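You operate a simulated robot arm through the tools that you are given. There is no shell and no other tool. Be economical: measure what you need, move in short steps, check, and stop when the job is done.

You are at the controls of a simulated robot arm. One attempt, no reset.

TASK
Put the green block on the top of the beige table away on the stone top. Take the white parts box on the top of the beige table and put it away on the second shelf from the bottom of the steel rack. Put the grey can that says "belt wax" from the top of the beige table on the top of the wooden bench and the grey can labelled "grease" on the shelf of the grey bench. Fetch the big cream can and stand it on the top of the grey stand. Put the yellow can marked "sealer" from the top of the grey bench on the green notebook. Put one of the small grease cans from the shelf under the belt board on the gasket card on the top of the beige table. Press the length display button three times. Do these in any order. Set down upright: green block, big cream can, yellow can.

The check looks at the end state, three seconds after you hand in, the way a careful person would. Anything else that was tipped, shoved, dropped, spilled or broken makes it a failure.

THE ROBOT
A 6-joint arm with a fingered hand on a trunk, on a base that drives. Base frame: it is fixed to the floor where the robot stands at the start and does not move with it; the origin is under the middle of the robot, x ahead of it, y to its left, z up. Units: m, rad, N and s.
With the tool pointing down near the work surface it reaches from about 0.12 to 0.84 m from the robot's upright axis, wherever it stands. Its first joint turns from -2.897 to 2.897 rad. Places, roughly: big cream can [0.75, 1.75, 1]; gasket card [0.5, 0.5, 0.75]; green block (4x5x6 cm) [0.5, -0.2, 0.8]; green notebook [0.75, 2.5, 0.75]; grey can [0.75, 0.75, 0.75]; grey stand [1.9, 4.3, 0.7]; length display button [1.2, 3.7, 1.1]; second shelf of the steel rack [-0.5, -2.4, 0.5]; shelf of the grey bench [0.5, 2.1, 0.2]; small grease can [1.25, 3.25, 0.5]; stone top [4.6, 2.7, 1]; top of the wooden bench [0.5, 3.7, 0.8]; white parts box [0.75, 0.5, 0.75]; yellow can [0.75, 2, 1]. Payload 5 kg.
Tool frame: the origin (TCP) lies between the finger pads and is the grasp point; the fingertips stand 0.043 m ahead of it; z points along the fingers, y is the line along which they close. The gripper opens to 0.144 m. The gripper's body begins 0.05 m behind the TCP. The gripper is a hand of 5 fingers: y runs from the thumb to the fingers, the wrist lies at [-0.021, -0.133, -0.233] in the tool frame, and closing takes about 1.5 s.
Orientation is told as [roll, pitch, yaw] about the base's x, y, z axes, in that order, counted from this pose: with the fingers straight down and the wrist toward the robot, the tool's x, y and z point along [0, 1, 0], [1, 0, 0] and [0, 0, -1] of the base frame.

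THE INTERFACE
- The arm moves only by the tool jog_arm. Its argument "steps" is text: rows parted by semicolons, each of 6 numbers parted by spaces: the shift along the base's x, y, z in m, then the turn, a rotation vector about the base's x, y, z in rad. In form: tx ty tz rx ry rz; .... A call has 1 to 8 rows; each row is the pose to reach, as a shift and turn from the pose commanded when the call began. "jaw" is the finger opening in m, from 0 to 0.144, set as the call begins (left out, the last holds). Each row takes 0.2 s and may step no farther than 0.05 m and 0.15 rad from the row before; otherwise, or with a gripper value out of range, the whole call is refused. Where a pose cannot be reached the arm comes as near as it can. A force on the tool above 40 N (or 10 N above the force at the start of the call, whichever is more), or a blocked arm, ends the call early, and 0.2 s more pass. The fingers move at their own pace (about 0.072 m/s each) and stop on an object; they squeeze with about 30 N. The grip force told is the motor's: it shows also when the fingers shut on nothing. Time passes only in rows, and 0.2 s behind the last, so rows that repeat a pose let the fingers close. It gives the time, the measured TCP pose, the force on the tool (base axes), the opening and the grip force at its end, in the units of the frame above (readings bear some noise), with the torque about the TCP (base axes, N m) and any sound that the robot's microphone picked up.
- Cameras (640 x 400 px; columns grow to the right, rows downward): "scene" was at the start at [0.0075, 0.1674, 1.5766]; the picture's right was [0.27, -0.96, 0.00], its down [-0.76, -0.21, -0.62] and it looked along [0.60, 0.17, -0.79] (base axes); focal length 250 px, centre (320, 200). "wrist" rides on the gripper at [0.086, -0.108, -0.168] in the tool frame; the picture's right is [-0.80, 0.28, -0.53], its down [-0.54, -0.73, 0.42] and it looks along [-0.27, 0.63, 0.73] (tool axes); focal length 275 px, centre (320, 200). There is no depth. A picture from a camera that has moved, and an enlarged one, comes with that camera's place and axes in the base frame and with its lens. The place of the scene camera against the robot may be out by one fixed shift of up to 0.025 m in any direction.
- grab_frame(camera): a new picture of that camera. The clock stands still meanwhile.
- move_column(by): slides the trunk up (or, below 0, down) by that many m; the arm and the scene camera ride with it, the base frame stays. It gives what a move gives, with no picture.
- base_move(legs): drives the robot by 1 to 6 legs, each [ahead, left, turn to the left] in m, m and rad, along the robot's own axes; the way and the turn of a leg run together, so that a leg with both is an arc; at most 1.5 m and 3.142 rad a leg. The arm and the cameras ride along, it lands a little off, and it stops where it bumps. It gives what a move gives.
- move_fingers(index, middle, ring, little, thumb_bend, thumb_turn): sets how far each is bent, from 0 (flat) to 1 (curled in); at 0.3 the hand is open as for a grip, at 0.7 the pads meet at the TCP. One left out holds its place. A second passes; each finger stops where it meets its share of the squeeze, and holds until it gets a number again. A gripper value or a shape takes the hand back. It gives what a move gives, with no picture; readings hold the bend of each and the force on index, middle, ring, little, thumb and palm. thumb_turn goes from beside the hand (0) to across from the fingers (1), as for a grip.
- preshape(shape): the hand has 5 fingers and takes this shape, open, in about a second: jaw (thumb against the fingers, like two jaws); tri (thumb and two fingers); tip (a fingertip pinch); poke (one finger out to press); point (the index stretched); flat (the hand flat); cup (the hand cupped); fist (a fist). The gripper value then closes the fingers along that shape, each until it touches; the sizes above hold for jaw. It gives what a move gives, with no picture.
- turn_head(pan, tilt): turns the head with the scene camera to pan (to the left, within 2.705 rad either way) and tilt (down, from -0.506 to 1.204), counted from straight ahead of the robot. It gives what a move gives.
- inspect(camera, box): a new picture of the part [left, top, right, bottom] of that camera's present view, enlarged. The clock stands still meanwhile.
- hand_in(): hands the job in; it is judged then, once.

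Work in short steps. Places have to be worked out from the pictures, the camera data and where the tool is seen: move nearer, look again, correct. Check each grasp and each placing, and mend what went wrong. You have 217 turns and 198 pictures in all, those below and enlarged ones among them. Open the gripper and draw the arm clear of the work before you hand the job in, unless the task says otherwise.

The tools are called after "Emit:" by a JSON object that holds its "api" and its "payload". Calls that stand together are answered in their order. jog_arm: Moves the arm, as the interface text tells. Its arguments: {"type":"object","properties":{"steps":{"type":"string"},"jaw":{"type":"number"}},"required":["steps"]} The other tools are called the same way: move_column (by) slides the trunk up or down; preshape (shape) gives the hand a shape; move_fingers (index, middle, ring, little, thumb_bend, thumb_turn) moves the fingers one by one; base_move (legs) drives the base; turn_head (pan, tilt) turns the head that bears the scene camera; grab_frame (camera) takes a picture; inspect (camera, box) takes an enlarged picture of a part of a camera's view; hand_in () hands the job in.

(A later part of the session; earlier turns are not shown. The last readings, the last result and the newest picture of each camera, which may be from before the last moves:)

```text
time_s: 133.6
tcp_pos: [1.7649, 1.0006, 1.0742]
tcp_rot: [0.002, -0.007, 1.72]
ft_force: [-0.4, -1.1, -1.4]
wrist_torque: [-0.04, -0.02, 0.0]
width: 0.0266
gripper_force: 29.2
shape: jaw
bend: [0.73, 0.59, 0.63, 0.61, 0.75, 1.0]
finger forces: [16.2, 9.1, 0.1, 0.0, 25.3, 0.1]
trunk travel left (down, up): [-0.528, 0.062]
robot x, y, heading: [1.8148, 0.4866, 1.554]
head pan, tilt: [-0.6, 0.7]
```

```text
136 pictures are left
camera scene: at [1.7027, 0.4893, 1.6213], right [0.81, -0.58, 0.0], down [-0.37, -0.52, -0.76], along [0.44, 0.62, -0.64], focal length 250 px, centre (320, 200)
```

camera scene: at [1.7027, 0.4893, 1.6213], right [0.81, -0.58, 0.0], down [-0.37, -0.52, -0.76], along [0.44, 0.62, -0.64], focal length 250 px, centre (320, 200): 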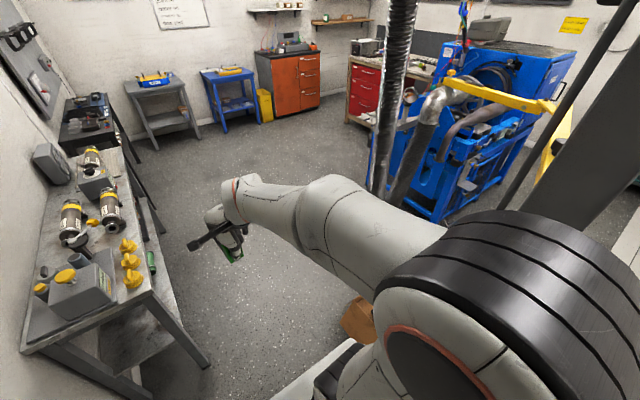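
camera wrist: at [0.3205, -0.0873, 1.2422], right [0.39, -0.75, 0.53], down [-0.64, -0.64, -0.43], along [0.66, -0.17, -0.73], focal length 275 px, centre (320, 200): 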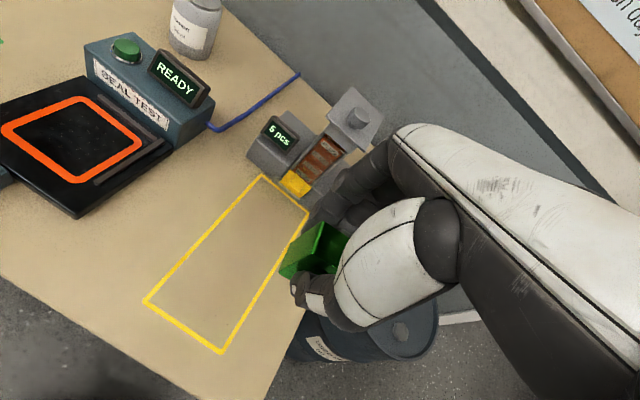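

The base radius is about 0.32 m, so I weave: first forward-left, then forward-right between crate corner (2.15,0.93) and bench leg (1.46,1.23).

Emit:
{"api": "base_move", "payload": {"legs": [[0.3, 0.1, 0.015]]}}

Emit:
{"api": "turn_head", "payload": {"pan": -0.7, "tilt": 1.15}}

Emit:
{"api": "grab_frame", "payload": {"camera": "scene"}}

Emit:
{"api": "turn_head", "payload": {"pan": 0.4, "tilt": 1.15}}

Emit:
{"api": "grab_frame", "payload": {"camera": "scene"}}

```text
time_s: 135.7
tcp_pos: [1.6624, 1.3012, 1.0737]
tcp_rot: [0.001, -0.007, 1.731]
ft_force: [-0.5, 0.2, -1.7]
wrist_torque: [0.01, -0.01, -0.02]
width: 0.0269
gripper_force: 29.9
shape: jaw
bend: [0.73, 0.59, 0.63, 0.61, 0.75, 1.0]
finger forces: [16.3, 9.1, 0.0, 0.1, 25.4, 0.0]
trunk travel left (down, up): [-0.528, 0.062]
robot x, y, heading: [1.7165, 0.7874, 1.559]
head pan, tilt: [-0.6, 0.7]
```

```text
time_s: 136.6
tcp_pos: [1.6614, 1.3004, 1.0749]
tcp_rot: [-0.001, -0.006, 1.732]
ft_force: [0.0, -0.3, -2.5]
wrist_torque: [0.02, -0.01, -0.04]
width: 0.0265
gripper_force: 29.8
shape: jaw
bend: [0.73, 0.59, 0.63, 0.61, 0.75, 1.0]
finger forces: [16.3, 9.1, 0.0, 0.0, 25.3, 0.0]
trunk travel left (down, up): [-0.528, 0.062]
robot x, y, heading: [1.7185, 0.7834, 1.568]
head pan, tilt: [-0.7, 1.15]
```

```text
135 pictures are left
camera scene: at [1.596, 0.7628, 1.5882], right [0.76, -0.65, 0.0], down [-0.59, -0.69, -0.41], along [0.27, 0.31, -0.91], focal length 250 px, centre (320, 200)
```

scene: 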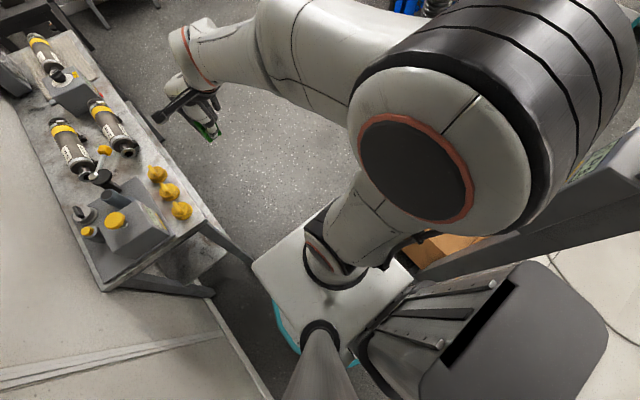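

```text
time_s: 137.9
tcp_pos: [1.6608, 1.3001, 1.0755]
tcp_rot: [-0.001, -0.006, 1.732]
ft_force: [-0.4, 0.4, -2.2]
wrist_torque: [-0.01, 0.0, 0.0]
width: 0.026
gripper_force: 30.1
shape: jaw
bend: [0.73, 0.59, 0.63, 0.61, 0.75, 1.0]
finger forces: [16.2, 9.2, 0.1, 0.0, 25.4, 0.0]
trunk travel left (down, up): [-0.528, 0.062]
robot x, y, heading: [1.7197, 0.7844, 1.563]
head pan, tilt: [0.4, 1.15]
```

```text
134 pictures are left
camera scene: at [1.5345, 0.7727, 1.5882], right [0.93, 0.38, 0.0], down [0.35, -0.84, -0.41], along [-0.16, 0.38, -0.91], focal length 250 px, centre (320, 200)
```

scene: 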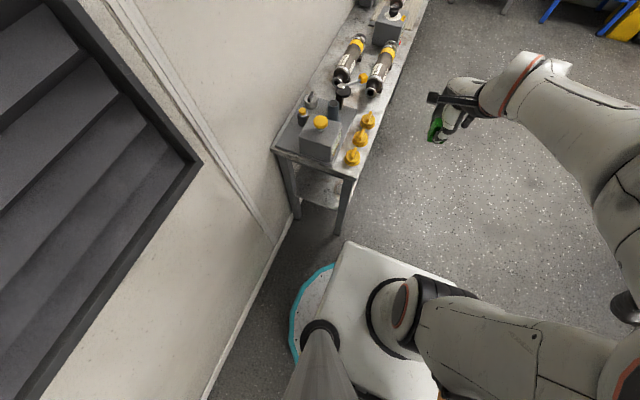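

Clearances as expected. I continue diagonally forward-right.

Emit:
{"api": "base_move", "payload": {"legs": [[0.29, -0.09, 0], [0.27, -0.12, 0], [0.6, -0.3, 0], [0.6, -0.2, 0]]}}

Emit:
{"api": "turn_head", "payload": {"pan": -1.2, "tilt": 0.5}}

Emit:
{"api": "grab_frame", "payload": {"camera": "scene"}}

Emit:
{"api": "turn_head", "payload": {"pan": 0.8, "tilt": 0.5}}

Emit:
{"api": "grab_frame", "payload": {"camera": "scene"}}

```text
time_s: 148.1
tcp_pos: [2.4104, 3.0682, 1.0749]
tcp_rot: [-0.001, -0.007, 1.716]
ft_force: [-0.6, -0.5, -1.3]
wrist_torque: [-0.01, -0.02, 0.03]
width: 0.0264
gripper_force: 29.9
shape: jaw
bend: [0.73, 0.59, 0.63, 0.61, 0.75, 1.0]
finger forces: [16.3, 9.1, 0.1, 0.1, 25.4, 0.0]
trunk travel left (down, up): [-0.528, 0.062]
robot x, y, heading: [2.4613, 2.5522, 1.551]
head pan, tilt: [0.4, 1.15]
```

```text
time_s: 149.8
tcp_pos: [2.4106, 3.068, 1.0743]
tcp_rot: [-0.001, -0.009, 1.718]
ft_force: [0.0, 0.9, -1.3]
wrist_torque: [0.03, -0.01, 0.04]
width: 0.0265
gripper_force: 30.2
shape: jaw
bend: [0.73, 0.59, 0.63, 0.61, 0.75, 1.0]
finger forces: [16.3, 9.0, 0.1, 0.1, 25.3, 0.1]
trunk travel left (down, up): [-0.528, 0.062]
robot x, y, heading: [2.4587, 2.5513, 1.546]
head pan, tilt: [-1.201, 0.499]
```

```text
133 pictures are left
camera scene: at [2.3836, 2.5178, 1.639], right [0.34, -0.94, 0.0], down [-0.45, -0.16, -0.88], along [0.83, 0.3, -0.48], focal length 250 px, centre (320, 200)
```

scene: 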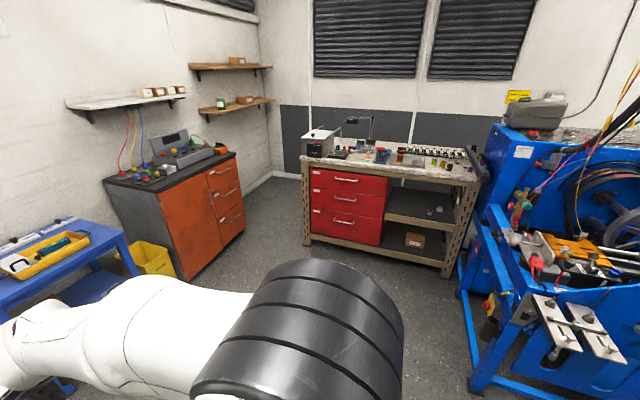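

```text
time_s: 151.7
tcp_pos: [2.4107, 3.0675, 1.0747]
tcp_rot: [0.0, -0.006, 1.719]
ft_force: [0.6, 0.0, -2.3]
wrist_torque: [0.01, 0.02, 0.0]
width: 0.0264
gripper_force: 30.0
shape: jaw
bend: [0.73, 0.59, 0.63, 0.61, 0.75, 1.0]
finger forces: [16.3, 9.2, 0.0, 0.0, 25.4, 0.1]
trunk travel left (down, up): [-0.528, 0.062]
robot x, y, heading: [2.4618, 2.5503, 1.547]
head pan, tilt: [0.799, 0.499]
```

```text
132 pictures are left
camera scene: at [2.2343, 2.5517, 1.639], right [0.71, 0.7, 0.0], down [0.34, -0.34, -0.88], along [-0.62, 0.63, -0.48], focal length 250 px, centre (320, 200)
```

scene: 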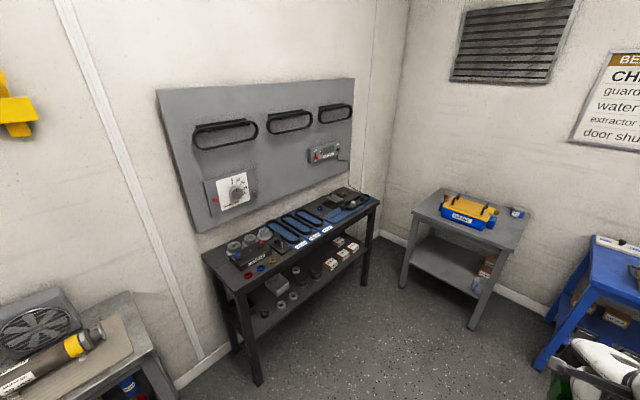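

The stone-topped bench (front at x≈4.26, y 2.0–3.36) is in view, as are the belt board and the grey stand. I turn to face the stone top and approach.

Emit:
{"api": "base_move", "payload": {"legs": [[0, 0, -1.547], [0.9, 0.25, 0]]}}

Emit:
{"api": "move_column", "payload": {"by": 0.06}}

Emit:
{"api": "turn_head", "payload": {"pan": 0.0, "tilt": 0.6}}

Emit:
{"api": "grab_frame", "payload": {"camera": "scene"}}

Emit:
{"api": "grab_frame", "payload": {"camera": "wrist"}}

```text
time_s: 160.5
tcp_pos: [3.8901, 2.8639, 1.075]
tcp_rot: [-0.002, -0.006, 0.17]
ft_force: [0.1, -0.6, -1.9]
wrist_torque: [0.01, 0.05, 0.0]
width: 0.0262
gripper_force: 30.1
shape: jaw
bend: [0.73, 0.59, 0.63, 0.61, 0.75, 1.0]
finger forces: [16.2, 8.8, 0.0, 0.0, 25.0, 0.0]
trunk travel left (down, up): [-0.528, 0.062]
robot x, y, heading: [3.3743, 2.8052, -0.0]
head pan, tilt: [0.799, 0.499]
```

```text
time_s: 161.5
tcp_pos: [3.8889, 2.8635, 1.1348]
tcp_rot: [-0.001, -0.008, 0.171]
ft_force: [0.9, 0.3, -1.3]
wrist_torque: [0.0, 0.02, -0.01]
width: 0.0263
gripper_force: 29.5
shape: jaw
bend: [0.73, 0.59, 0.63, 0.61, 0.75, 1.0]
finger forces: [16.2, 9.0, 0.1, 0.0, 24.9, 0.0]
trunk travel left (down, up): [-0.588, 0.002]
robot x, y, heading: [3.3761, 2.802, 0.001]
head pan, tilt: [0.799, 0.499]
```

```text
time_s: 162.6
tcp_pos: [3.8893, 2.8647, 1.1347]
tcp_rot: [-0.001, -0.006, 0.172]
ft_force: [0.0, 0.3, -1.8]
wrist_torque: [0.04, -0.01, 0.02]
width: 0.0261
gripper_force: 29.6
shape: jaw
bend: [0.73, 0.59, 0.63, 0.61, 0.75, 1.0]
finger forces: [16.2, 8.9, 0.0, 0.0, 25.0, 0.1]
trunk travel left (down, up): [-0.588, 0.002]
robot x, y, heading: [3.3745, 2.801, -0.002]
head pan, tilt: [0.0, 0.6]
```

```text
131 pictures are left
camera scene: at [3.3977, 2.9492, 1.6899], right [0.0, -1.0, 0.0], down [-0.56, 0.0, -0.83], along [0.83, 0.0, -0.56], focal length 250 px, centre (320, 200)
```

scene: 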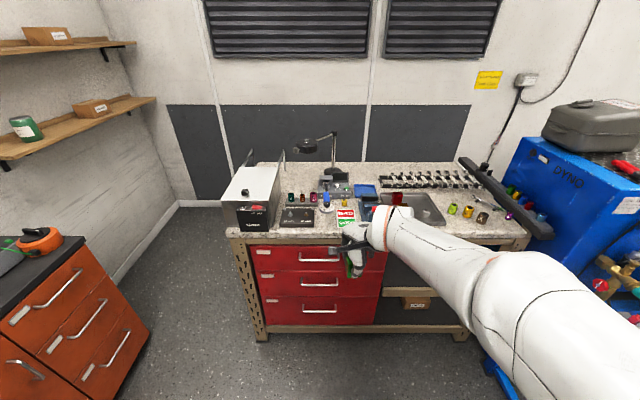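

```text
130 pictures are left
camera wrist: at [3.7676, 2.931, 1.301], right [0.41, -0.74, 0.54], down [-0.62, -0.66, -0.43], along [0.67, -0.16, -0.73], focal length 275 px, centre (320, 200)
```

wrist: 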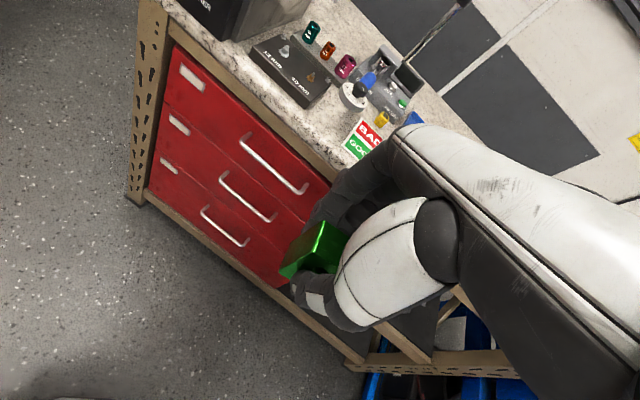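

Emit:
{"api": "inspect", "payload": {"camera": "scene", "box": [220, 140, 380, 240]}}

Emit:
{"api": "inspect", "payload": {"camera": "scene", "box": [370, 150, 550, 260]}}

```text
4.00 times, centred on (300, 190) of scene
camera zoom: at [3.3977, 2.9492, 1.6899], right [0.0, -1.0, 0.0], down [-0.56, 0.0, -0.83], along [0.83, 0.0, -0.56], focal length 1002 px, centre (400, 240)
```

zoom: 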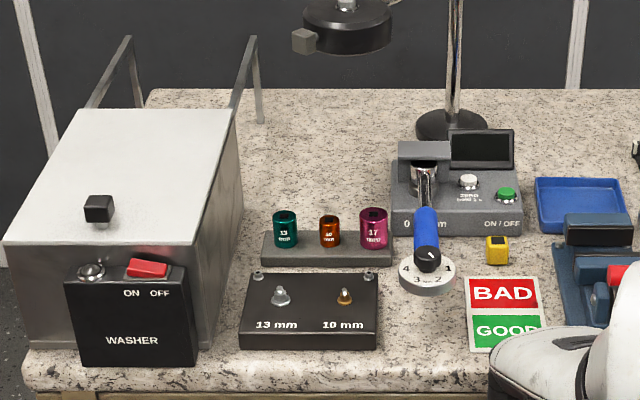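

```text
3.56 times, centred on (460, 205) of scene
camera zoom: at [3.3977, 2.9492, 1.6899], right [0.0, -1.0, 0.0], down [-0.56, 0.0, -0.83], along [0.83, 0.0, -0.56], focal length 890 px, centre (-178, 182)
```

zoom: 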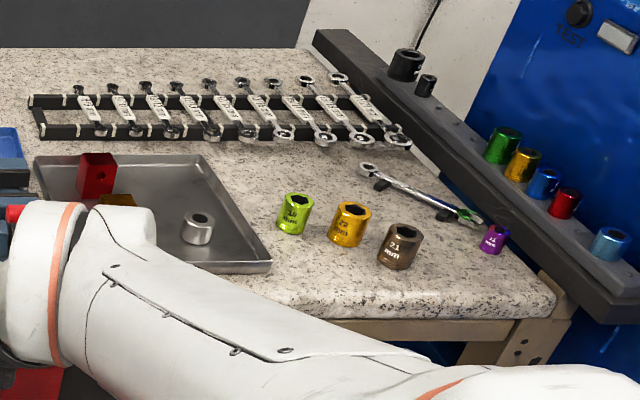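

The stone top is cluttered; the best free patch is around (4.42, 2.28) between steel tray, wrench rack and sockets. I raise the hand first, then move the base nearer.

Emit:
{"api": "jog_arm", "payload": {"steps": "-0.01 0 0.045 0 0 -0.05;-0.02 0 0.09 0 0 -0.1;-0.03 0 0.13 0 0 -0.17;-0.03 -0.04 0.13 0 0 -0.25;-0.03 -0.08 0.13 0 0 -0.33;-0.03 -0.12 0.13 0 0 -0.4"}}

Emit:
{"api": "base_move", "payload": {"legs": [[0.3, -0.2, 0]]}}

Emit:
{"api": "turn_head", "payload": {"pan": -0.5, "tilt": 0.8}}

Emit:
{"api": "grab_frame", "payload": {"camera": "scene"}}

Emit:
{"api": "grab_frame", "payload": {"camera": "wrist"}}

```text
time_s: 164.0
tcp_pos: [3.8576, 2.7424, 1.2681]
tcp_rot: [0.0, -0.005, -0.229]
ft_force: [-0.9, -0.8, -1.9]
wrist_torque: [0.01, 0.0, 0.0]
width: 0.0263
gripper_force: 29.8
shape: jaw
bend: [0.73, 0.59, 0.63, 0.61, 0.75, 1.0]
finger forces: [16.1, 9.0, 0.0, 0.0, 25.0, 0.0]
trunk travel left (down, up): [-0.588, 0.002]
robot x, y, heading: [3.37, 2.8028, 0.005]
head pan, tilt: [0.0, 0.6]
```

```text
time_s: 166.3
tcp_pos: [4.1595, 2.539, 1.2658]
tcp_rot: [0.0, -0.005, -0.229]
ft_force: [0.3, 0.1, -0.8]
wrist_torque: [0.0, 0.03, 0.04]
width: 0.0264
gripper_force: 29.8
shape: jaw
bend: [0.73, 0.59, 0.63, 0.61, 0.75, 1.0]
finger forces: [16.2, 9.1, 0.0, 0.0, 25.0, 0.0]
trunk travel left (down, up): [-0.588, 0.002]
robot x, y, heading: [3.6759, 2.5997, -0.001]
head pan, tilt: [0.0, 0.6]
```

```text
time_s: 167.3
tcp_pos: [4.1585, 2.5399, 1.2663]
tcp_rot: [0.0, -0.007, -0.228]
ft_force: [0.0, 0.1, -1.9]
wrist_torque: [0.0, 0.01, 0.01]
width: 0.0265
gripper_force: 30.3
shape: jaw
bend: [0.73, 0.59, 0.63, 0.61, 0.75, 1.0]
finger forces: [16.1, 9.1, 0.0, 0.1, 25.0, 0.0]
trunk travel left (down, up): [-0.588, 0.002]
robot x, y, heading: [3.6719, 2.5958, -0.001]
head pan, tilt: [-0.499, 0.799]
```

```text
127 pictures are left
camera scene: at [3.6803, 2.7071, 1.6731], right [-0.48, -0.88, 0.0], down [-0.63, 0.34, -0.7], along [0.61, -0.33, -0.72], focal length 250 px, centre (320, 200)
```

scene: 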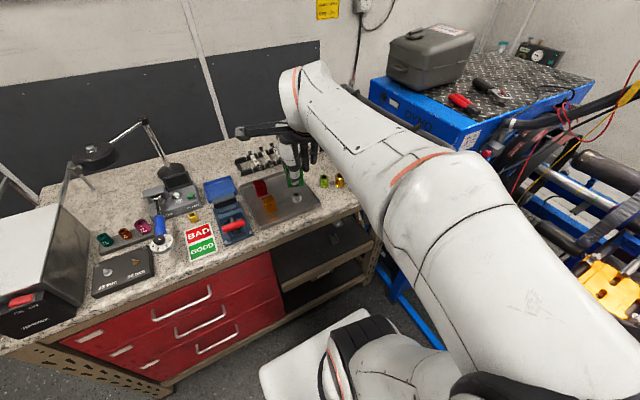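

```text
126 pictures are left
camera wrist: at [4.072, 2.6486, 1.4323], right [0.09, -0.84, 0.54], down [-0.83, -0.36, -0.43], along [0.55, -0.4, -0.73], focal length 275 px, centre (320, 200)
```

wrist: 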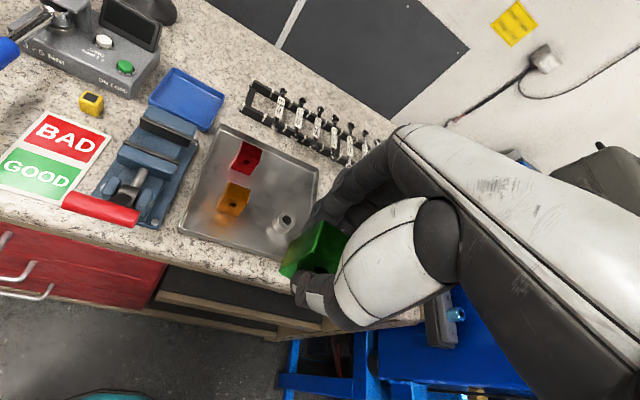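

I move the hand over toward the candidate patch, staying high, and look.

Emit:
{"api": "jog_arm", "payload": {"steps": "0.03 -0.035 0 0 0 -0.02;0.06 -0.07 0 0 0 -0.05;0.09 -0.105 0 0 0 -0.08;0.12 -0.14 0 0 0 -0.11;0.15 -0.175 0 0 0 -0.14;0.17 -0.2 0 0 0 -0.15"}}

Emit:
{"api": "grab_frame", "payload": {"camera": "wrist"}}

Emit:
{"api": "turn_head", "payload": {"pan": -0.1, "tilt": 0.8}}

Emit:
{"api": "inspect", "payload": {"camera": "scene", "box": [260, 100, 480, 260]}}

```text
time_s: 168.7
tcp_pos: [4.3305, 2.3398, 1.2631]
tcp_rot: [0.002, -0.005, -0.38]
ft_force: [-0.2, 0.2, -1.9]
wrist_torque: [0.01, 0.03, 0.02]
width: 0.0263
gripper_force: 29.9
shape: jaw
bend: [0.73, 0.59, 0.63, 0.61, 0.75, 1.0]
finger forces: [16.1, 8.9, 0.1, 0.0, 25.2, 0.0]
trunk travel left (down, up): [-0.588, 0.002]
robot x, y, heading: [3.6761, 2.6, 0.008]
head pan, tilt: [-0.499, 0.799]
```

```text
125 pictures are left
camera wrist: at [4.2613, 2.4605, 1.4295], right [-0.03, -0.84, 0.54], down [-0.87, -0.24, -0.43], along [0.49, -0.48, -0.73], focal length 275 px, centre (320, 200)
```

wrist: 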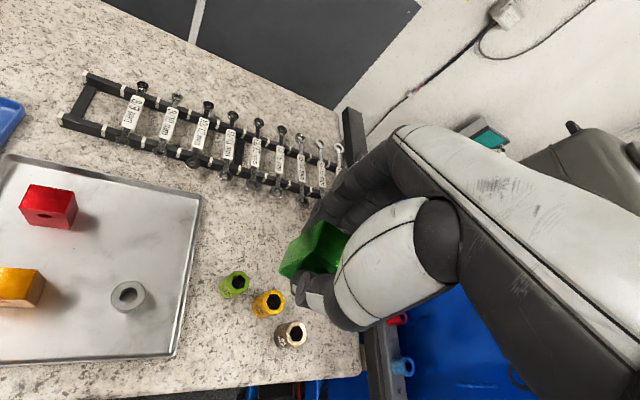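

```text
time_s: 169.5
tcp_pos: [4.3291, 2.3402, 1.2641]
tcp_rot: [0.001, -0.008, -0.378]
ft_force: [-0.4, 0.3, -2.0]
wrist_torque: [0.01, -0.01, 0.01]
width: 0.0265
gripper_force: 29.4
shape: jaw
bend: [0.73, 0.59, 0.63, 0.61, 0.75, 1.0]
finger forces: [16.1, 9.0, 0.0, 0.0, 25.3, 0.1]
trunk travel left (down, up): [-0.588, 0.002]
robot x, y, heading: [3.6724, 2.6005, 0.001]
head pan, tilt: [-0.099, 0.799]
```

```text
2.50 times, centred on (370, 180) of scene
camera zoom: at [3.6897, 2.7375, 1.6731], right [-0.1, -1.0, 0.0], down [-0.71, 0.07, -0.7], along [0.69, -0.07, -0.72], focal length 626 px, centre (195, 250)
```

zoom: 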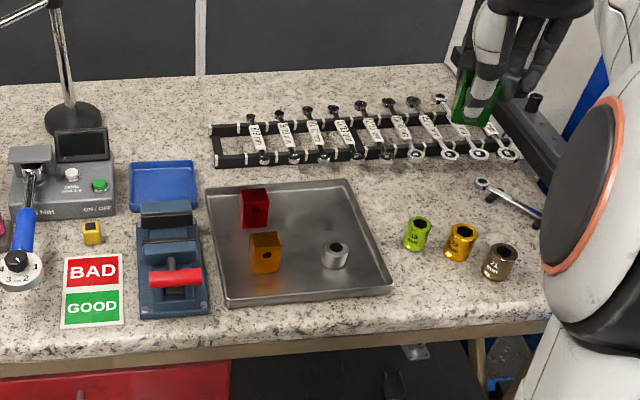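

The patch around (4.49, 2.32) is free (stone z≈0.92). I nudge the base 7 cm forward, then go above it.

Emit:
{"api": "base_move", "payload": {"legs": [[0.07, 0, 0]]}}

Emit:
{"api": "jog_arm", "payload": {"steps": "0.03 -0.007 -0.02 0 0 0;0.06 -0.014 -0.05 0 0 0;0.09 -0.02 -0.08 0 0 0;0.09 -0.02 -0.12 0 0 0"}}

Emit:
{"api": "grab_frame", "payload": {"camera": "wrist"}}

Emit:
{"api": "inspect", "payload": {"camera": "scene", "box": [300, 100, 500, 240]}}

```text
time_s: 170.5
tcp_pos: [4.3994, 2.341, 1.2652]
tcp_rot: [0.0, -0.006, -0.378]
ft_force: [0.5, -0.2, -1.6]
wrist_torque: [0.03, 0.03, 0.03]
width: 0.0264
gripper_force: 30.0
shape: jaw
bend: [0.73, 0.59, 0.63, 0.61, 0.75, 1.0]
finger forces: [16.1, 9.1, 0.0, 0.0, 25.2, 0.0]
trunk travel left (down, up): [-0.588, 0.002]
robot x, y, heading: [3.7435, 2.5977, 0.003]
head pan, tilt: [-0.099, 0.799]
```

```text
time_s: 171.5
tcp_pos: [4.4872, 2.3205, 1.1425]
tcp_rot: [-0.003, -0.006, -0.376]
ft_force: [0.2, -0.5, -1.2]
wrist_torque: [0.0, 0.06, 0.0]
width: 0.0261
gripper_force: 30.2
shape: jaw
bend: [0.73, 0.59, 0.63, 0.61, 0.75, 1.0]
finger forces: [16.4, 9.1, 0.1, 0.0, 25.2, 0.0]
trunk travel left (down, up): [-0.588, 0.002]
robot x, y, heading: [3.7426, 2.5994, 0.006]
head pan, tilt: [-0.099, 0.799]
```

```text
123 pictures are left
camera wrist: at [4.4186, 2.4416, 1.3083], right [-0.03, -0.84, 0.54], down [-0.87, -0.24, -0.43], along [0.49, -0.48, -0.73], focal length 275 px, centre (320, 200)
```

wrist: 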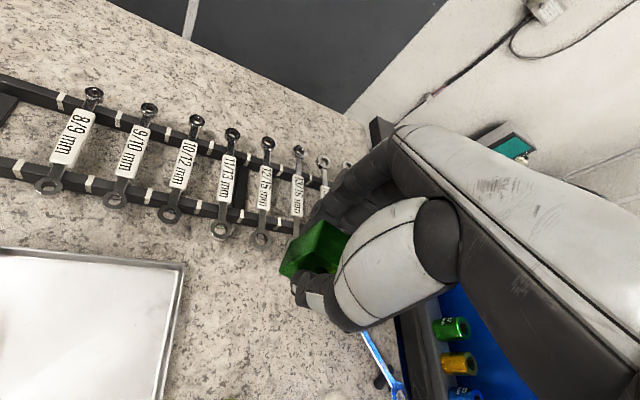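

```text
2.86 times, centred on (400, 170) of scene
camera zoom: at [3.7591, 2.7376, 1.6731], right [-0.1, -1.0, 0.0], down [-0.71, 0.07, -0.7], along [0.69, -0.07, -0.72], focal length 715 px, centre (91, 286)
```

zoom: 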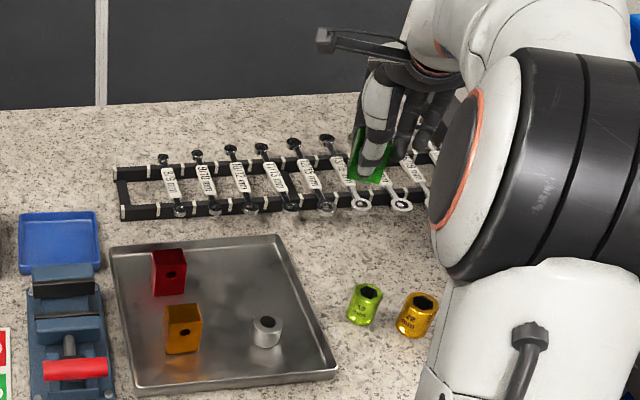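

Spot is clear. I shift 1 cm back and lower in stages.

Emit:
{"api": "jog_arm", "payload": {"steps": "-0.012 0 -0.04 0 0 0;-0.012 0 -0.08 0 0 0;-0.012 0 -0.115 0 0 0;-0.012 0 -0.135 0 0 0"}}

Emit:
{"api": "inspect", "payload": {"camera": "scene", "box": [340, 120, 480, 220]}}

Emit:
{"api": "grab_frame", "payload": {"camera": "wrist"}}

```text
time_s: 172.5
tcp_pos: [4.4762, 2.3194, 1.0084]
tcp_rot: [0.0, -0.007, -0.379]
ft_force: [0.8, 0.1, -1.5]
wrist_torque: [0.0, 0.04, 0.01]
width: 0.0263
gripper_force: 30.6
shape: jaw
bend: [0.73, 0.59, 0.63, 0.61, 0.75, 1.0]
finger forces: [16.2, 9.0, 0.1, 0.0, 25.1, 0.0]
trunk travel left (down, up): [-0.588, 0.002]
robot x, y, heading: [3.7443, 2.5971, 0.001]
head pan, tilt: [-0.099, 0.799]
```

```text
4.00 times, centred on (410, 170) of scene
camera zoom: at [3.7588, 2.7376, 1.6731], right [-0.1, -1.0, 0.0], down [-0.71, 0.07, -0.7], along [0.69, -0.07, -0.72], focal length 1002 px, centre (-40, 320)
```

zoom: 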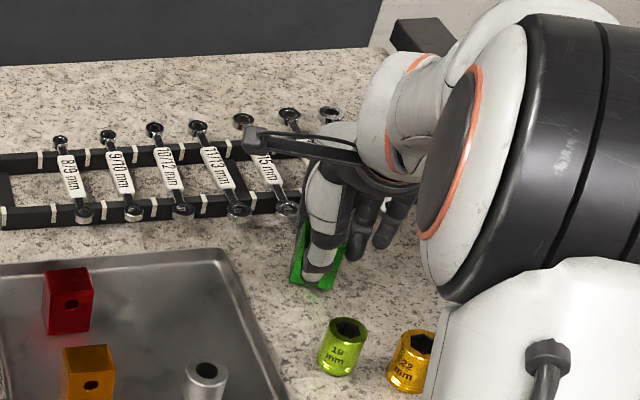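

```text
120 pictures are left
camera wrist: at [4.4069, 2.4402, 1.175], right [-0.03, -0.84, 0.54], down [-0.87, -0.24, -0.43], along [0.49, -0.48, -0.73], focal length 275 px, centre (320, 200)
```

wrist: 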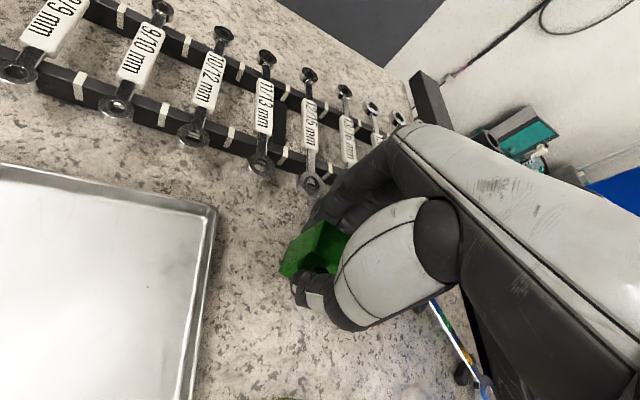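

Emit:
{"api": "jog_arm", "payload": {"steps": "0 0 -0.01 0 0 0;0 0 -0.018 0 0 0;0 0 -0.022 0 0 0;0 0 -0.026 0 0 0"}}

```text
time_s: 173.2
tcp_pos: [4.4793, 2.3186, 1.0041]
tcp_rot: [-0.003, -0.028, -0.376]
ft_force: [-3.3, 1.1, 16.5]
wrist_torque: [0.03, 0.0, -0.01]
width: 0.0284
gripper_force: 30.3
shape: jaw
bend: [0.73, 0.59, 0.63, 0.61, 0.75, 1.0]
finger forces: [17.3, 10.0, 0.1, 0.1, 29.9, 0.0]
trunk travel left (down, up): [-0.588, 0.002]
robot x, y, heading: [3.7422, 2.6002, 0.003]
head pan, tilt: [-0.099, 0.799]
stopped in row 3: the force on the tool passed its limit at 44 N (the readings are from after the stop); the commanded pose is now the measured one
```

Contact with the stone at TCP z≈1.004. I relieve the force and level, then check.

Emit:
{"api": "jog_arm", "payload": {"steps": "-0.001 0 0.004 0.011 0.019 0;-0.001 0 0.004 0.011 0.019 0"}}

Emit:
{"api": "inspect", "payload": {"camera": "scene", "box": [370, 150, 450, 210]}}

```text
time_s: 173.8
tcp_pos: [4.4784, 2.3206, 1.0047]
tcp_rot: [0.001, 0.001, -0.378]
ft_force: [4.8, -2.9, 10.8]
wrist_torque: [-0.21, -0.42, 0.01]
width: 0.0282
gripper_force: 29.9
shape: jaw
bend: [0.73, 0.59, 0.63, 0.61, 0.75, 1.0]
finger forces: [19.5, 11.2, 0.0, 0.0, 25.8, 0.1]
trunk travel left (down, up): [-0.588, 0.002]
robot x, y, heading: [3.7409, 2.5951, 0.003]
head pan, tilt: [-0.099, 0.799]
```

```text
6.67 times, centred on (410, 180) of scene
camera zoom: at [3.7579, 2.7379, 1.673], right [-0.1, -1.0, 0.0], down [-0.71, 0.07, -0.7], along [0.69, -0.07, -0.72], focal length 1669 px, centre (-280, 333)
```

zoom: 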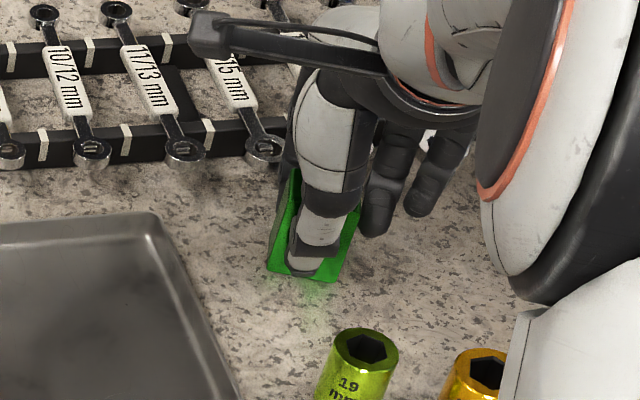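

Emit:
{"api": "jog_arm", "payload": {"steps": "0 0 0.002 0 -0.005 0;0 0 0.002 0 -0.005 0"}}

Emit:
{"api": "jog_arm", "payload": {"steps": "0 0 0 0 0 0;0 0 0 0 0 0;0 0 0 0 0 0;0 0 0 0 0 0", "jaw": 0.07}}

Emit:
{"api": "inspect", "payload": {"camera": "scene", "box": [370, 150, 450, 210]}}

Emit:
{"api": "grab_frame", "payload": {"camera": "wrist"}}

```text
time_s: 174.4
tcp_pos: [4.4778, 2.3187, 1.0052]
tcp_rot: [0.003, -0.001, -0.377]
ft_force: [3.5, -1.1, 4.9]
wrist_torque: [-0.15, -0.29, -0.02]
width: 0.0279
gripper_force: 29.5
shape: jaw
bend: [0.73, 0.59, 0.63, 0.61, 0.75, 1.0]
finger forces: [18.1, 10.6, 0.0, 0.0, 25.7, 0.1]
trunk travel left (down, up): [-0.588, 0.002]
robot x, y, heading: [3.7413, 2.5968, 0.005]
head pan, tilt: [-0.099, 0.799]
```

```text
time_s: 175.4
tcp_pos: [4.4798, 2.3187, 1.0062]
tcp_rot: [0.003, -0.004, -0.377]
ft_force: [-0.3, 0.0, -0.5]
wrist_torque: [-0.04, -0.03, -0.03]
width: 0.0694
gripper_force: 0.1
shape: jaw
bend: [0.74, 0.45, 0.43, 0.41, 0.71, 1.0]
finger forces: [0.0, 0.0, 0.1, 0.0, 0.0, 0.0]
trunk travel left (down, up): [-0.588, 0.002]
robot x, y, heading: [3.7387, 2.5995, 0.001]
head pan, tilt: [-0.099, 0.799]
```

```text
6.67 times, centred on (410, 180) of scene
camera zoom: at [3.7582, 2.7379, 1.673], right [-0.1, -1.0, 0.0], down [-0.71, 0.07, -0.7], along [0.69, -0.07, -0.72], focal length 1669 px, centre (-280, 333)
```

zoom: 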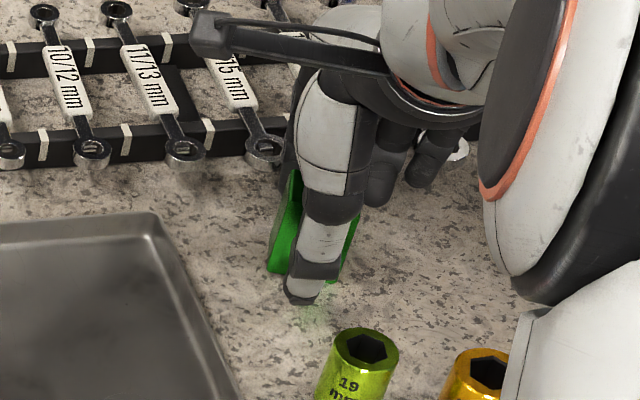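

```text
117 pictures are left
camera wrist: at [4.4092, 2.4389, 1.1727], right [-0.03, -0.85, 0.53], down [-0.87, -0.24, -0.43], along [0.49, -0.48, -0.73], focal length 275 px, centre (320, 200)
```

wrist: 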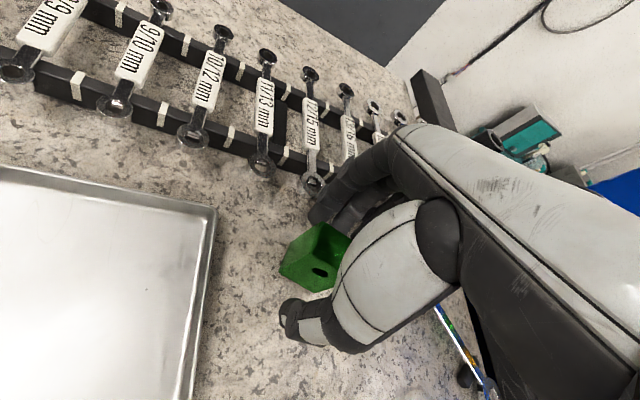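

The block stands upright, but the index still reads bent; I wait with a slightly wider opening before lifting.

Emit:
{"api": "jog_arm", "payload": {"steps": "0 0 0 0 0 0;0 0 0 0 0 0;0 0 0 0 0 0", "jaw": 0.085}}

Emit:
{"api": "grab_frame", "payload": {"camera": "wrist"}}

```text
time_s: 176.2
tcp_pos: [4.4785, 2.3183, 1.0064]
tcp_rot: [0.005, -0.003, -0.377]
ft_force: [-1.0, -0.6, 0.7]
wrist_torque: [-0.05, -0.01, 0.04]
width: 0.0841
gripper_force: 0.0
shape: jaw
bend: [0.74, 0.41, 0.38, 0.42, 0.66, 1.0]
finger forces: [0.3, 0.2, 0.0, 0.0, 0.1, 0.0]
trunk travel left (down, up): [-0.588, 0.002]
robot x, y, heading: [3.742, 2.6004, 0.003]
head pan, tilt: [-0.099, 0.799]
```

```text
116 pictures are left
camera wrist: at [4.4093, 2.4388, 1.1728], right [-0.03, -0.85, 0.53], down [-0.87, -0.24, -0.43], along [0.49, -0.48, -0.73], focal length 275 px, centre (320, 200)
```

wrist: 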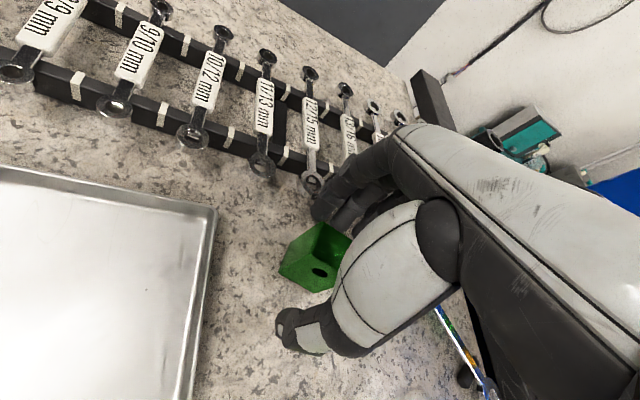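

The index is near a wrench end. I return to 7 cm and lift straight up.

Emit:
{"api": "jog_arm", "payload": {"steps": "-0.002 0 0 0 0 0;-0.004 0 0.002 0 0 0;-0.004 0 0.02 0 0 0;-0.004 0 0.05 0 0 0;-0.004 0 0.09 0 0 0;-0.004 0 0.13 0 0 0", "jaw": 0.07}}

Emit:
{"api": "grab_frame", "payload": {"camera": "wrist"}}

Emit:
{"api": "inspect", "payload": {"camera": "scene", "box": [340, 120, 480, 220]}}

```text
time_s: 177.6
tcp_pos: [4.4755, 2.318, 1.138]
tcp_rot: [0.005, -0.003, -0.379]
ft_force: [0.2, -0.9, 0.0]
wrist_torque: [-0.01, -0.03, 0.0]
width: 0.0701
gripper_force: 0.3
shape: jaw
bend: [0.74, 0.45, 0.42, 0.41, 0.71, 1.0]
finger forces: [0.0, 0.0, 0.0, 0.1, 0.0, 0.0]
trunk travel left (down, up): [-0.588, 0.002]
robot x, y, heading: [3.7472, 2.5979, 0.002]
head pan, tilt: [-0.099, 0.799]
```

```text
115 pictures are left
camera wrist: at [4.4058, 2.4371, 1.3032], right [-0.03, -0.85, 0.53], down [-0.87, -0.24, -0.43], along [0.49, -0.48, -0.73], focal length 275 px, centre (320, 200)
```

wrist: 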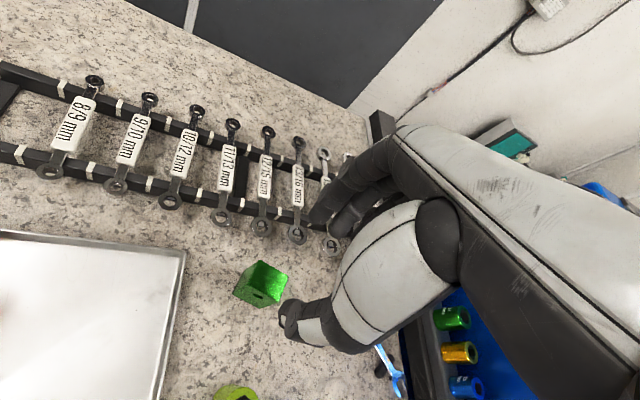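

```text
4.00 times, centred on (410, 170) of scene
camera zoom: at [3.7577, 2.7381, 1.673], right [-0.1, -1.0, 0.0], down [-0.71, 0.07, -0.7], along [0.69, -0.07, -0.72], focal length 1002 px, centre (-40, 320)
```

zoom: 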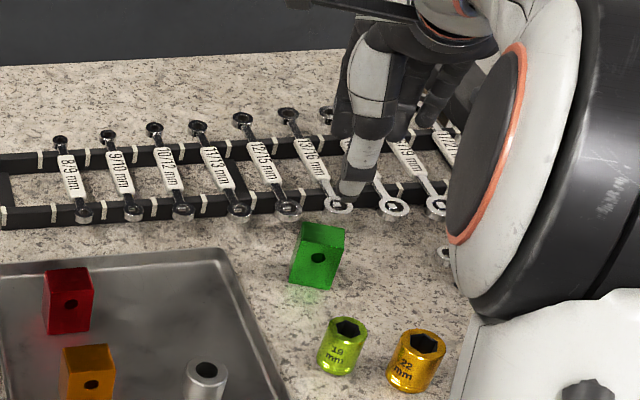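

The green block stands upright, nothing disturbed. I retract the hand up and back, then drive toward the belt board.

Emit:
{"api": "jog_arm", "payload": {"steps": "0 0 0.05 0 0 0;0 0 0.1 0 0 0;-0.04 0.02 0.12 0 0 0.05;-0.085 0.04 0.12 0 0 0.1;-0.13 0.06 0.12 0 0 0.15;-0.175 0.08 0.12 0 0 0.2;-0.22 0.1 0.12 0 0 0.25;-0.26 0.12 0.12 0 0 0.3"}}

Emit:
{"api": "base_move", "payload": {"legs": [[-0.9, 0.3, 0], [0, 0, 3.1], [0.25, 0, 0]]}}

Emit:
{"api": "turn_head", "payload": {"pan": 0.0, "tilt": 0.6}}

Emit:
{"api": "grab_frame", "payload": {"camera": "scene"}}

```text
time_s: 179.4
tcp_pos: [4.2129, 2.4367, 1.2548]
tcp_rot: [0.002, -0.006, -0.079]
ft_force: [-0.7, 0.2, 0.3]
wrist_torque: [-0.01, -0.04, -0.03]
width: 0.0703
gripper_force: 0.1
shape: jaw
bend: [0.74, 0.45, 0.42, 0.41, 0.71, 1.0]
finger forces: [0.0, 0.1, 0.0, 0.1, 0.0, 0.0]
trunk travel left (down, up): [-0.588, 0.002]
robot x, y, heading: [3.7395, 2.5976, 0.003]
head pan, tilt: [-0.099, 0.799]
```

```text
time_s: 193.1
tcp_pos: [2.11, 3.0502, 1.2539]
tcp_rot: [0.002, -0.005, 3.061]
ft_force: [-0.3, 0.6, -0.2]
wrist_torque: [0.01, -0.06, 0.0]
width: 0.0702
gripper_force: 0.0
shape: jaw
bend: [0.74, 0.45, 0.42, 0.41, 0.71, 1.0]
finger forces: [0.0, 0.1, 0.1, 0.0, 0.0, 0.1]
trunk travel left (down, up): [-0.588, 0.002]
robot x, y, heading: [2.5779, 2.8854, -3.141]
head pan, tilt: [-0.099, 0.799]
```

```text
time_s: 193.8
tcp_pos: [2.1101, 3.0502, 1.253]
tcp_rot: [0.004, -0.005, 3.061]
ft_force: [-0.3, 0.6, 0.0]
wrist_torque: [0.02, 0.0, 0.01]
width: 0.0701
gripper_force: 0.1
shape: jaw
bend: [0.74, 0.45, 0.42, 0.41, 0.71, 1.0]
finger forces: [0.1, 0.1, 0.0, 0.0, 0.1, 0.0]
trunk travel left (down, up): [-0.588, 0.002]
robot x, y, heading: [2.5813, 2.8862, -3.139]
head pan, tilt: [0.0, 0.6]
```

```text
113 pictures are left
camera scene: at [2.5476, 2.7223, 1.6899], right [0.0, 1.0, 0.0], down [0.57, 0.0, -0.82], along [-0.82, 0.0, -0.57], focal length 250 px, centre (320, 200)
```

scene: 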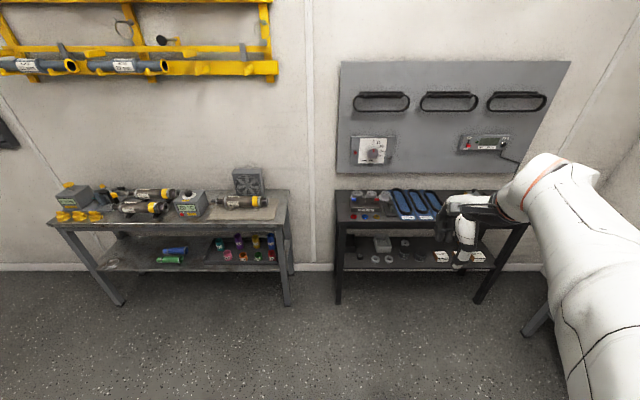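

Emit:
{"api": "inspect", "payload": {"camera": "scene", "box": [440, 120, 530, 170]}}

Emit:
{"api": "inspect", "payload": {"camera": "scene", "box": [330, 180, 450, 280]}}

```text
7.11 times, centred on (485, 145) of scene
camera zoom: at [2.5476, 2.7223, 1.6899], right [0.0, 1.0, 0.0], down [0.57, 0.0, -0.82], along [-0.82, 0.0, -0.57], focal length 1780 px, centre (-853, 591)
```

zoom: 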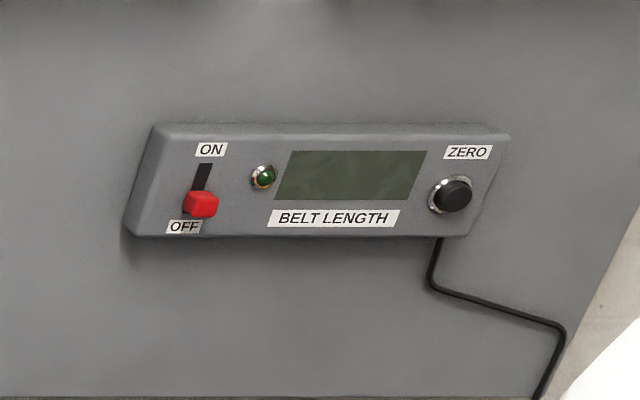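

```text
4.00 times, centred on (390, 230) of scene
camera zoom: at [2.5476, 2.7223, 1.6899], right [0.0, 1.0, 0.0], down [0.57, 0.0, -0.82], along [-0.82, 0.0, -0.57], focal length 1002 px, centre (40, 80)
```

zoom: 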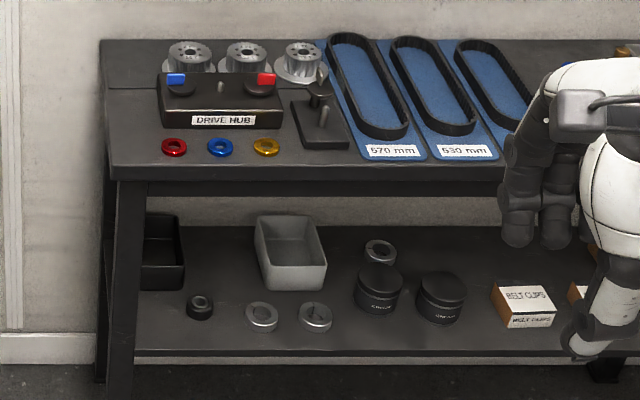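

The ZERO button on the belt-length display is at about (1.26, 3.71, 1.16); two small dark cans lie on the shelf below. I shape the hand to poke and look at where the fingertip lies.

Emit:
{"api": "preshape", "payload": {"shape": "poke"}}

Emit:
{"api": "grab_frame", "payload": {"camera": "wrist"}}

Emit:
{"api": "inspect", "payload": {"camera": "scene", "box": [400, 140, 600, 290]}}

```text
time_s: 194.7
tcp_pos: [2.1088, 3.0494, 1.2534]
tcp_rot: [0.003, -0.003, 3.062]
ft_force: [0.6, -0.2, 0.1]
wrist_torque: [0.04, -0.02, -0.01]
width: 0.0001
gripper_force: 0.1
shape: poke
bend: [0.7, 0.7, 0.99, 0.99, 1.0, 1.0]
finger forces: [0.0, 0.0, 0.0, 0.0, 0.0, 0.0]
trunk travel left (down, up): [-0.588, 0.002]
robot x, y, heading: [2.5793, 2.8873, -3.14]
head pan, tilt: [0.0, 0.6]
```

```text
110 pictures are left
camera wrist: at [2.2127, 2.9564, 1.421], right [-0.22, 0.82, 0.53], down [0.77, 0.48, -0.43], along [-0.61, 0.31, -0.73], focal length 275 px, centre (320, 200)
```

wrist: 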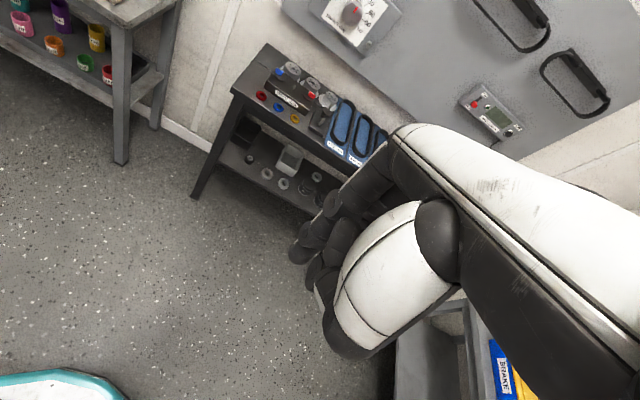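

```text
2.67 times, centred on (500, 215) of scene
camera zoom: at [2.5476, 2.7223, 1.6899], right [0.0, 1.0, 0.0], down [0.56, 0.0, -0.83], along [-0.83, 0.0, -0.56], focal length 668 px, centre (-160, 160)
```

zoom: 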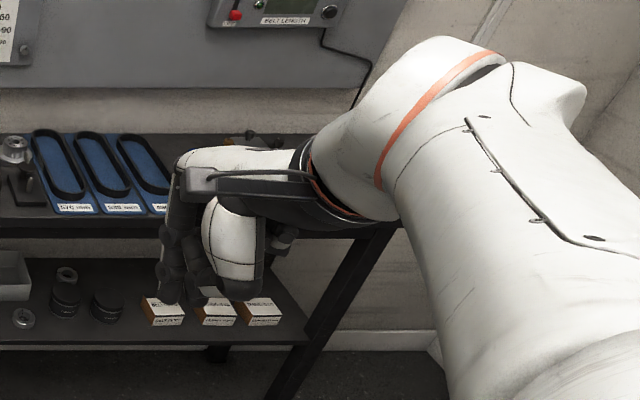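

In poke shape the index tip sits on the tool axis about 4 cm ahead of the TCP. I turn the tool to point at the wall (rotation about +y) in free space.

Emit:
{"api": "jog_arm", "payload": {"steps": "0 0 0 0 0.14 0;0 0 0 0 0.28 0;0 0 0 0 0.42 0;0 0 0 0 0.56 0;0 0 0 0 0.7 0;0 0 0 0 0.84 0;0 0 0 0 0.98 0;0 0 0 0 1.12 0"}}

Emit:
{"api": "jog_arm", "payload": {"steps": "0 0 0 0 0.12 0;0 0 0 0 0.24 0;0 0 0 0 0.36 0;0 0 0 0 0.43 0"}}

Emit:
{"api": "grab_frame", "payload": {"camera": "scene"}}

```text
time_s: 196.5
tcp_pos: [2.0699, 3.1066, 1.2633]
tcp_rot: [0.172, -1.116, 2.955]
ft_force: [-0.6, 0.8, -0.2]
wrist_torque: [-0.01, -0.05, 0.03]
width: 0.0
gripper_force: 0.0
shape: poke
bend: [0.7, 0.7, 0.99, 0.99, 1.0, 1.0]
finger forces: [0.0, 0.0, 0.1, 0.0, 0.0, 0.1]
out of reach, approached as far as the arm can: row 5, 6, 7, 8
trunk travel left (down, up): [-0.588, 0.002]
robot x, y, heading: [2.5832, 2.885, -3.14]
head pan, tilt: [0.0, 0.6]
```

```text
time_s: 197.5
tcp_pos: [2.0983, 3.1097, 1.3986]
tcp_rot: [0.979, -1.432, 2.175]
ft_force: [0.6, -0.8, -0.5]
wrist_torque: [0.03, -0.01, 0.0]
width: 0.0001
gripper_force: 0.0
shape: poke
bend: [0.7, 0.7, 0.99, 0.99, 1.0, 1.0]
finger forces: [0.0, 0.1, 0.1, 0.0, 0.1, 0.1]
out of reach, approached as far as the arm can: row 1, 2, 3, 4
trunk travel left (down, up): [-0.588, 0.002]
robot x, y, heading: [2.5818, 2.8854, -3.143]
head pan, tilt: [0.0, 0.6]
```

```text
108 pictures are left
camera scene: at [2.5483, 2.7216, 1.6899], right [0.0, 1.0, 0.0], down [0.56, 0.0, -0.83], along [-0.83, 0.0, -0.56], focal length 250 px, centre (320, 200)
```

scene: 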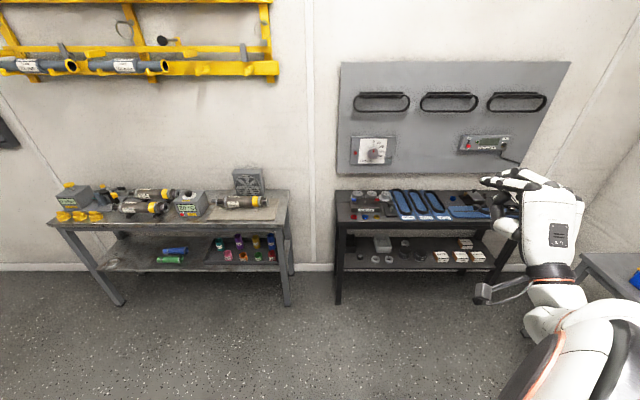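

The arm needs more reach for this orientation; I extend forward (toward −x) and a bit lower.

Emit:
{"api": "jog_arm", "payload": {"steps": "-0.04 0 0 0 0 0;-0.08 0 -0.01 0 0 0;-0.12 0 -0.02 0 0 0;-0.16 0 -0.03 0 0 0;-0.2 0 -0.04 0 0 0"}}

Emit:
{"api": "grab_frame", "payload": {"camera": "scene"}}

```text
time_s: 198.7
tcp_pos: [1.8966, 3.1362, 1.3979]
tcp_rot: [0.891, -1.396, 2.283]
ft_force: [-1.0, -0.3, -0.7]
wrist_torque: [0.02, 0.01, 0.04]
width: 0.0
gripper_force: 0.0
shape: poke
bend: [0.7, 0.7, 0.99, 0.99, 1.0, 1.0]
finger forces: [0.1, 0.0, 0.0, 0.0, 0.0, 0.0]
out of reach, approached as far as the arm can: row 1, 2, 3, 4, 5
trunk travel left (down, up): [-0.588, 0.002]
robot x, y, heading: [2.5815, 2.887, -3.141]
head pan, tilt: [0.0, 0.6]
```

```text
107 pictures are left
camera scene: at [2.5459, 2.7226, 1.6899], right [0.0, 1.0, 0.0], down [0.57, 0.0, -0.82], along [-0.82, 0.0, -0.57], focal length 250 px, centre (320, 200)
```

scene: 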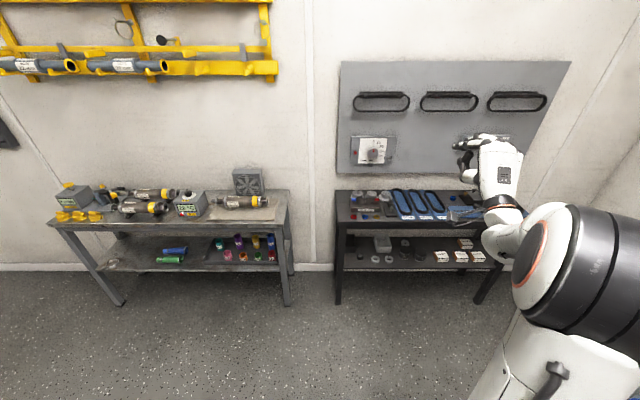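

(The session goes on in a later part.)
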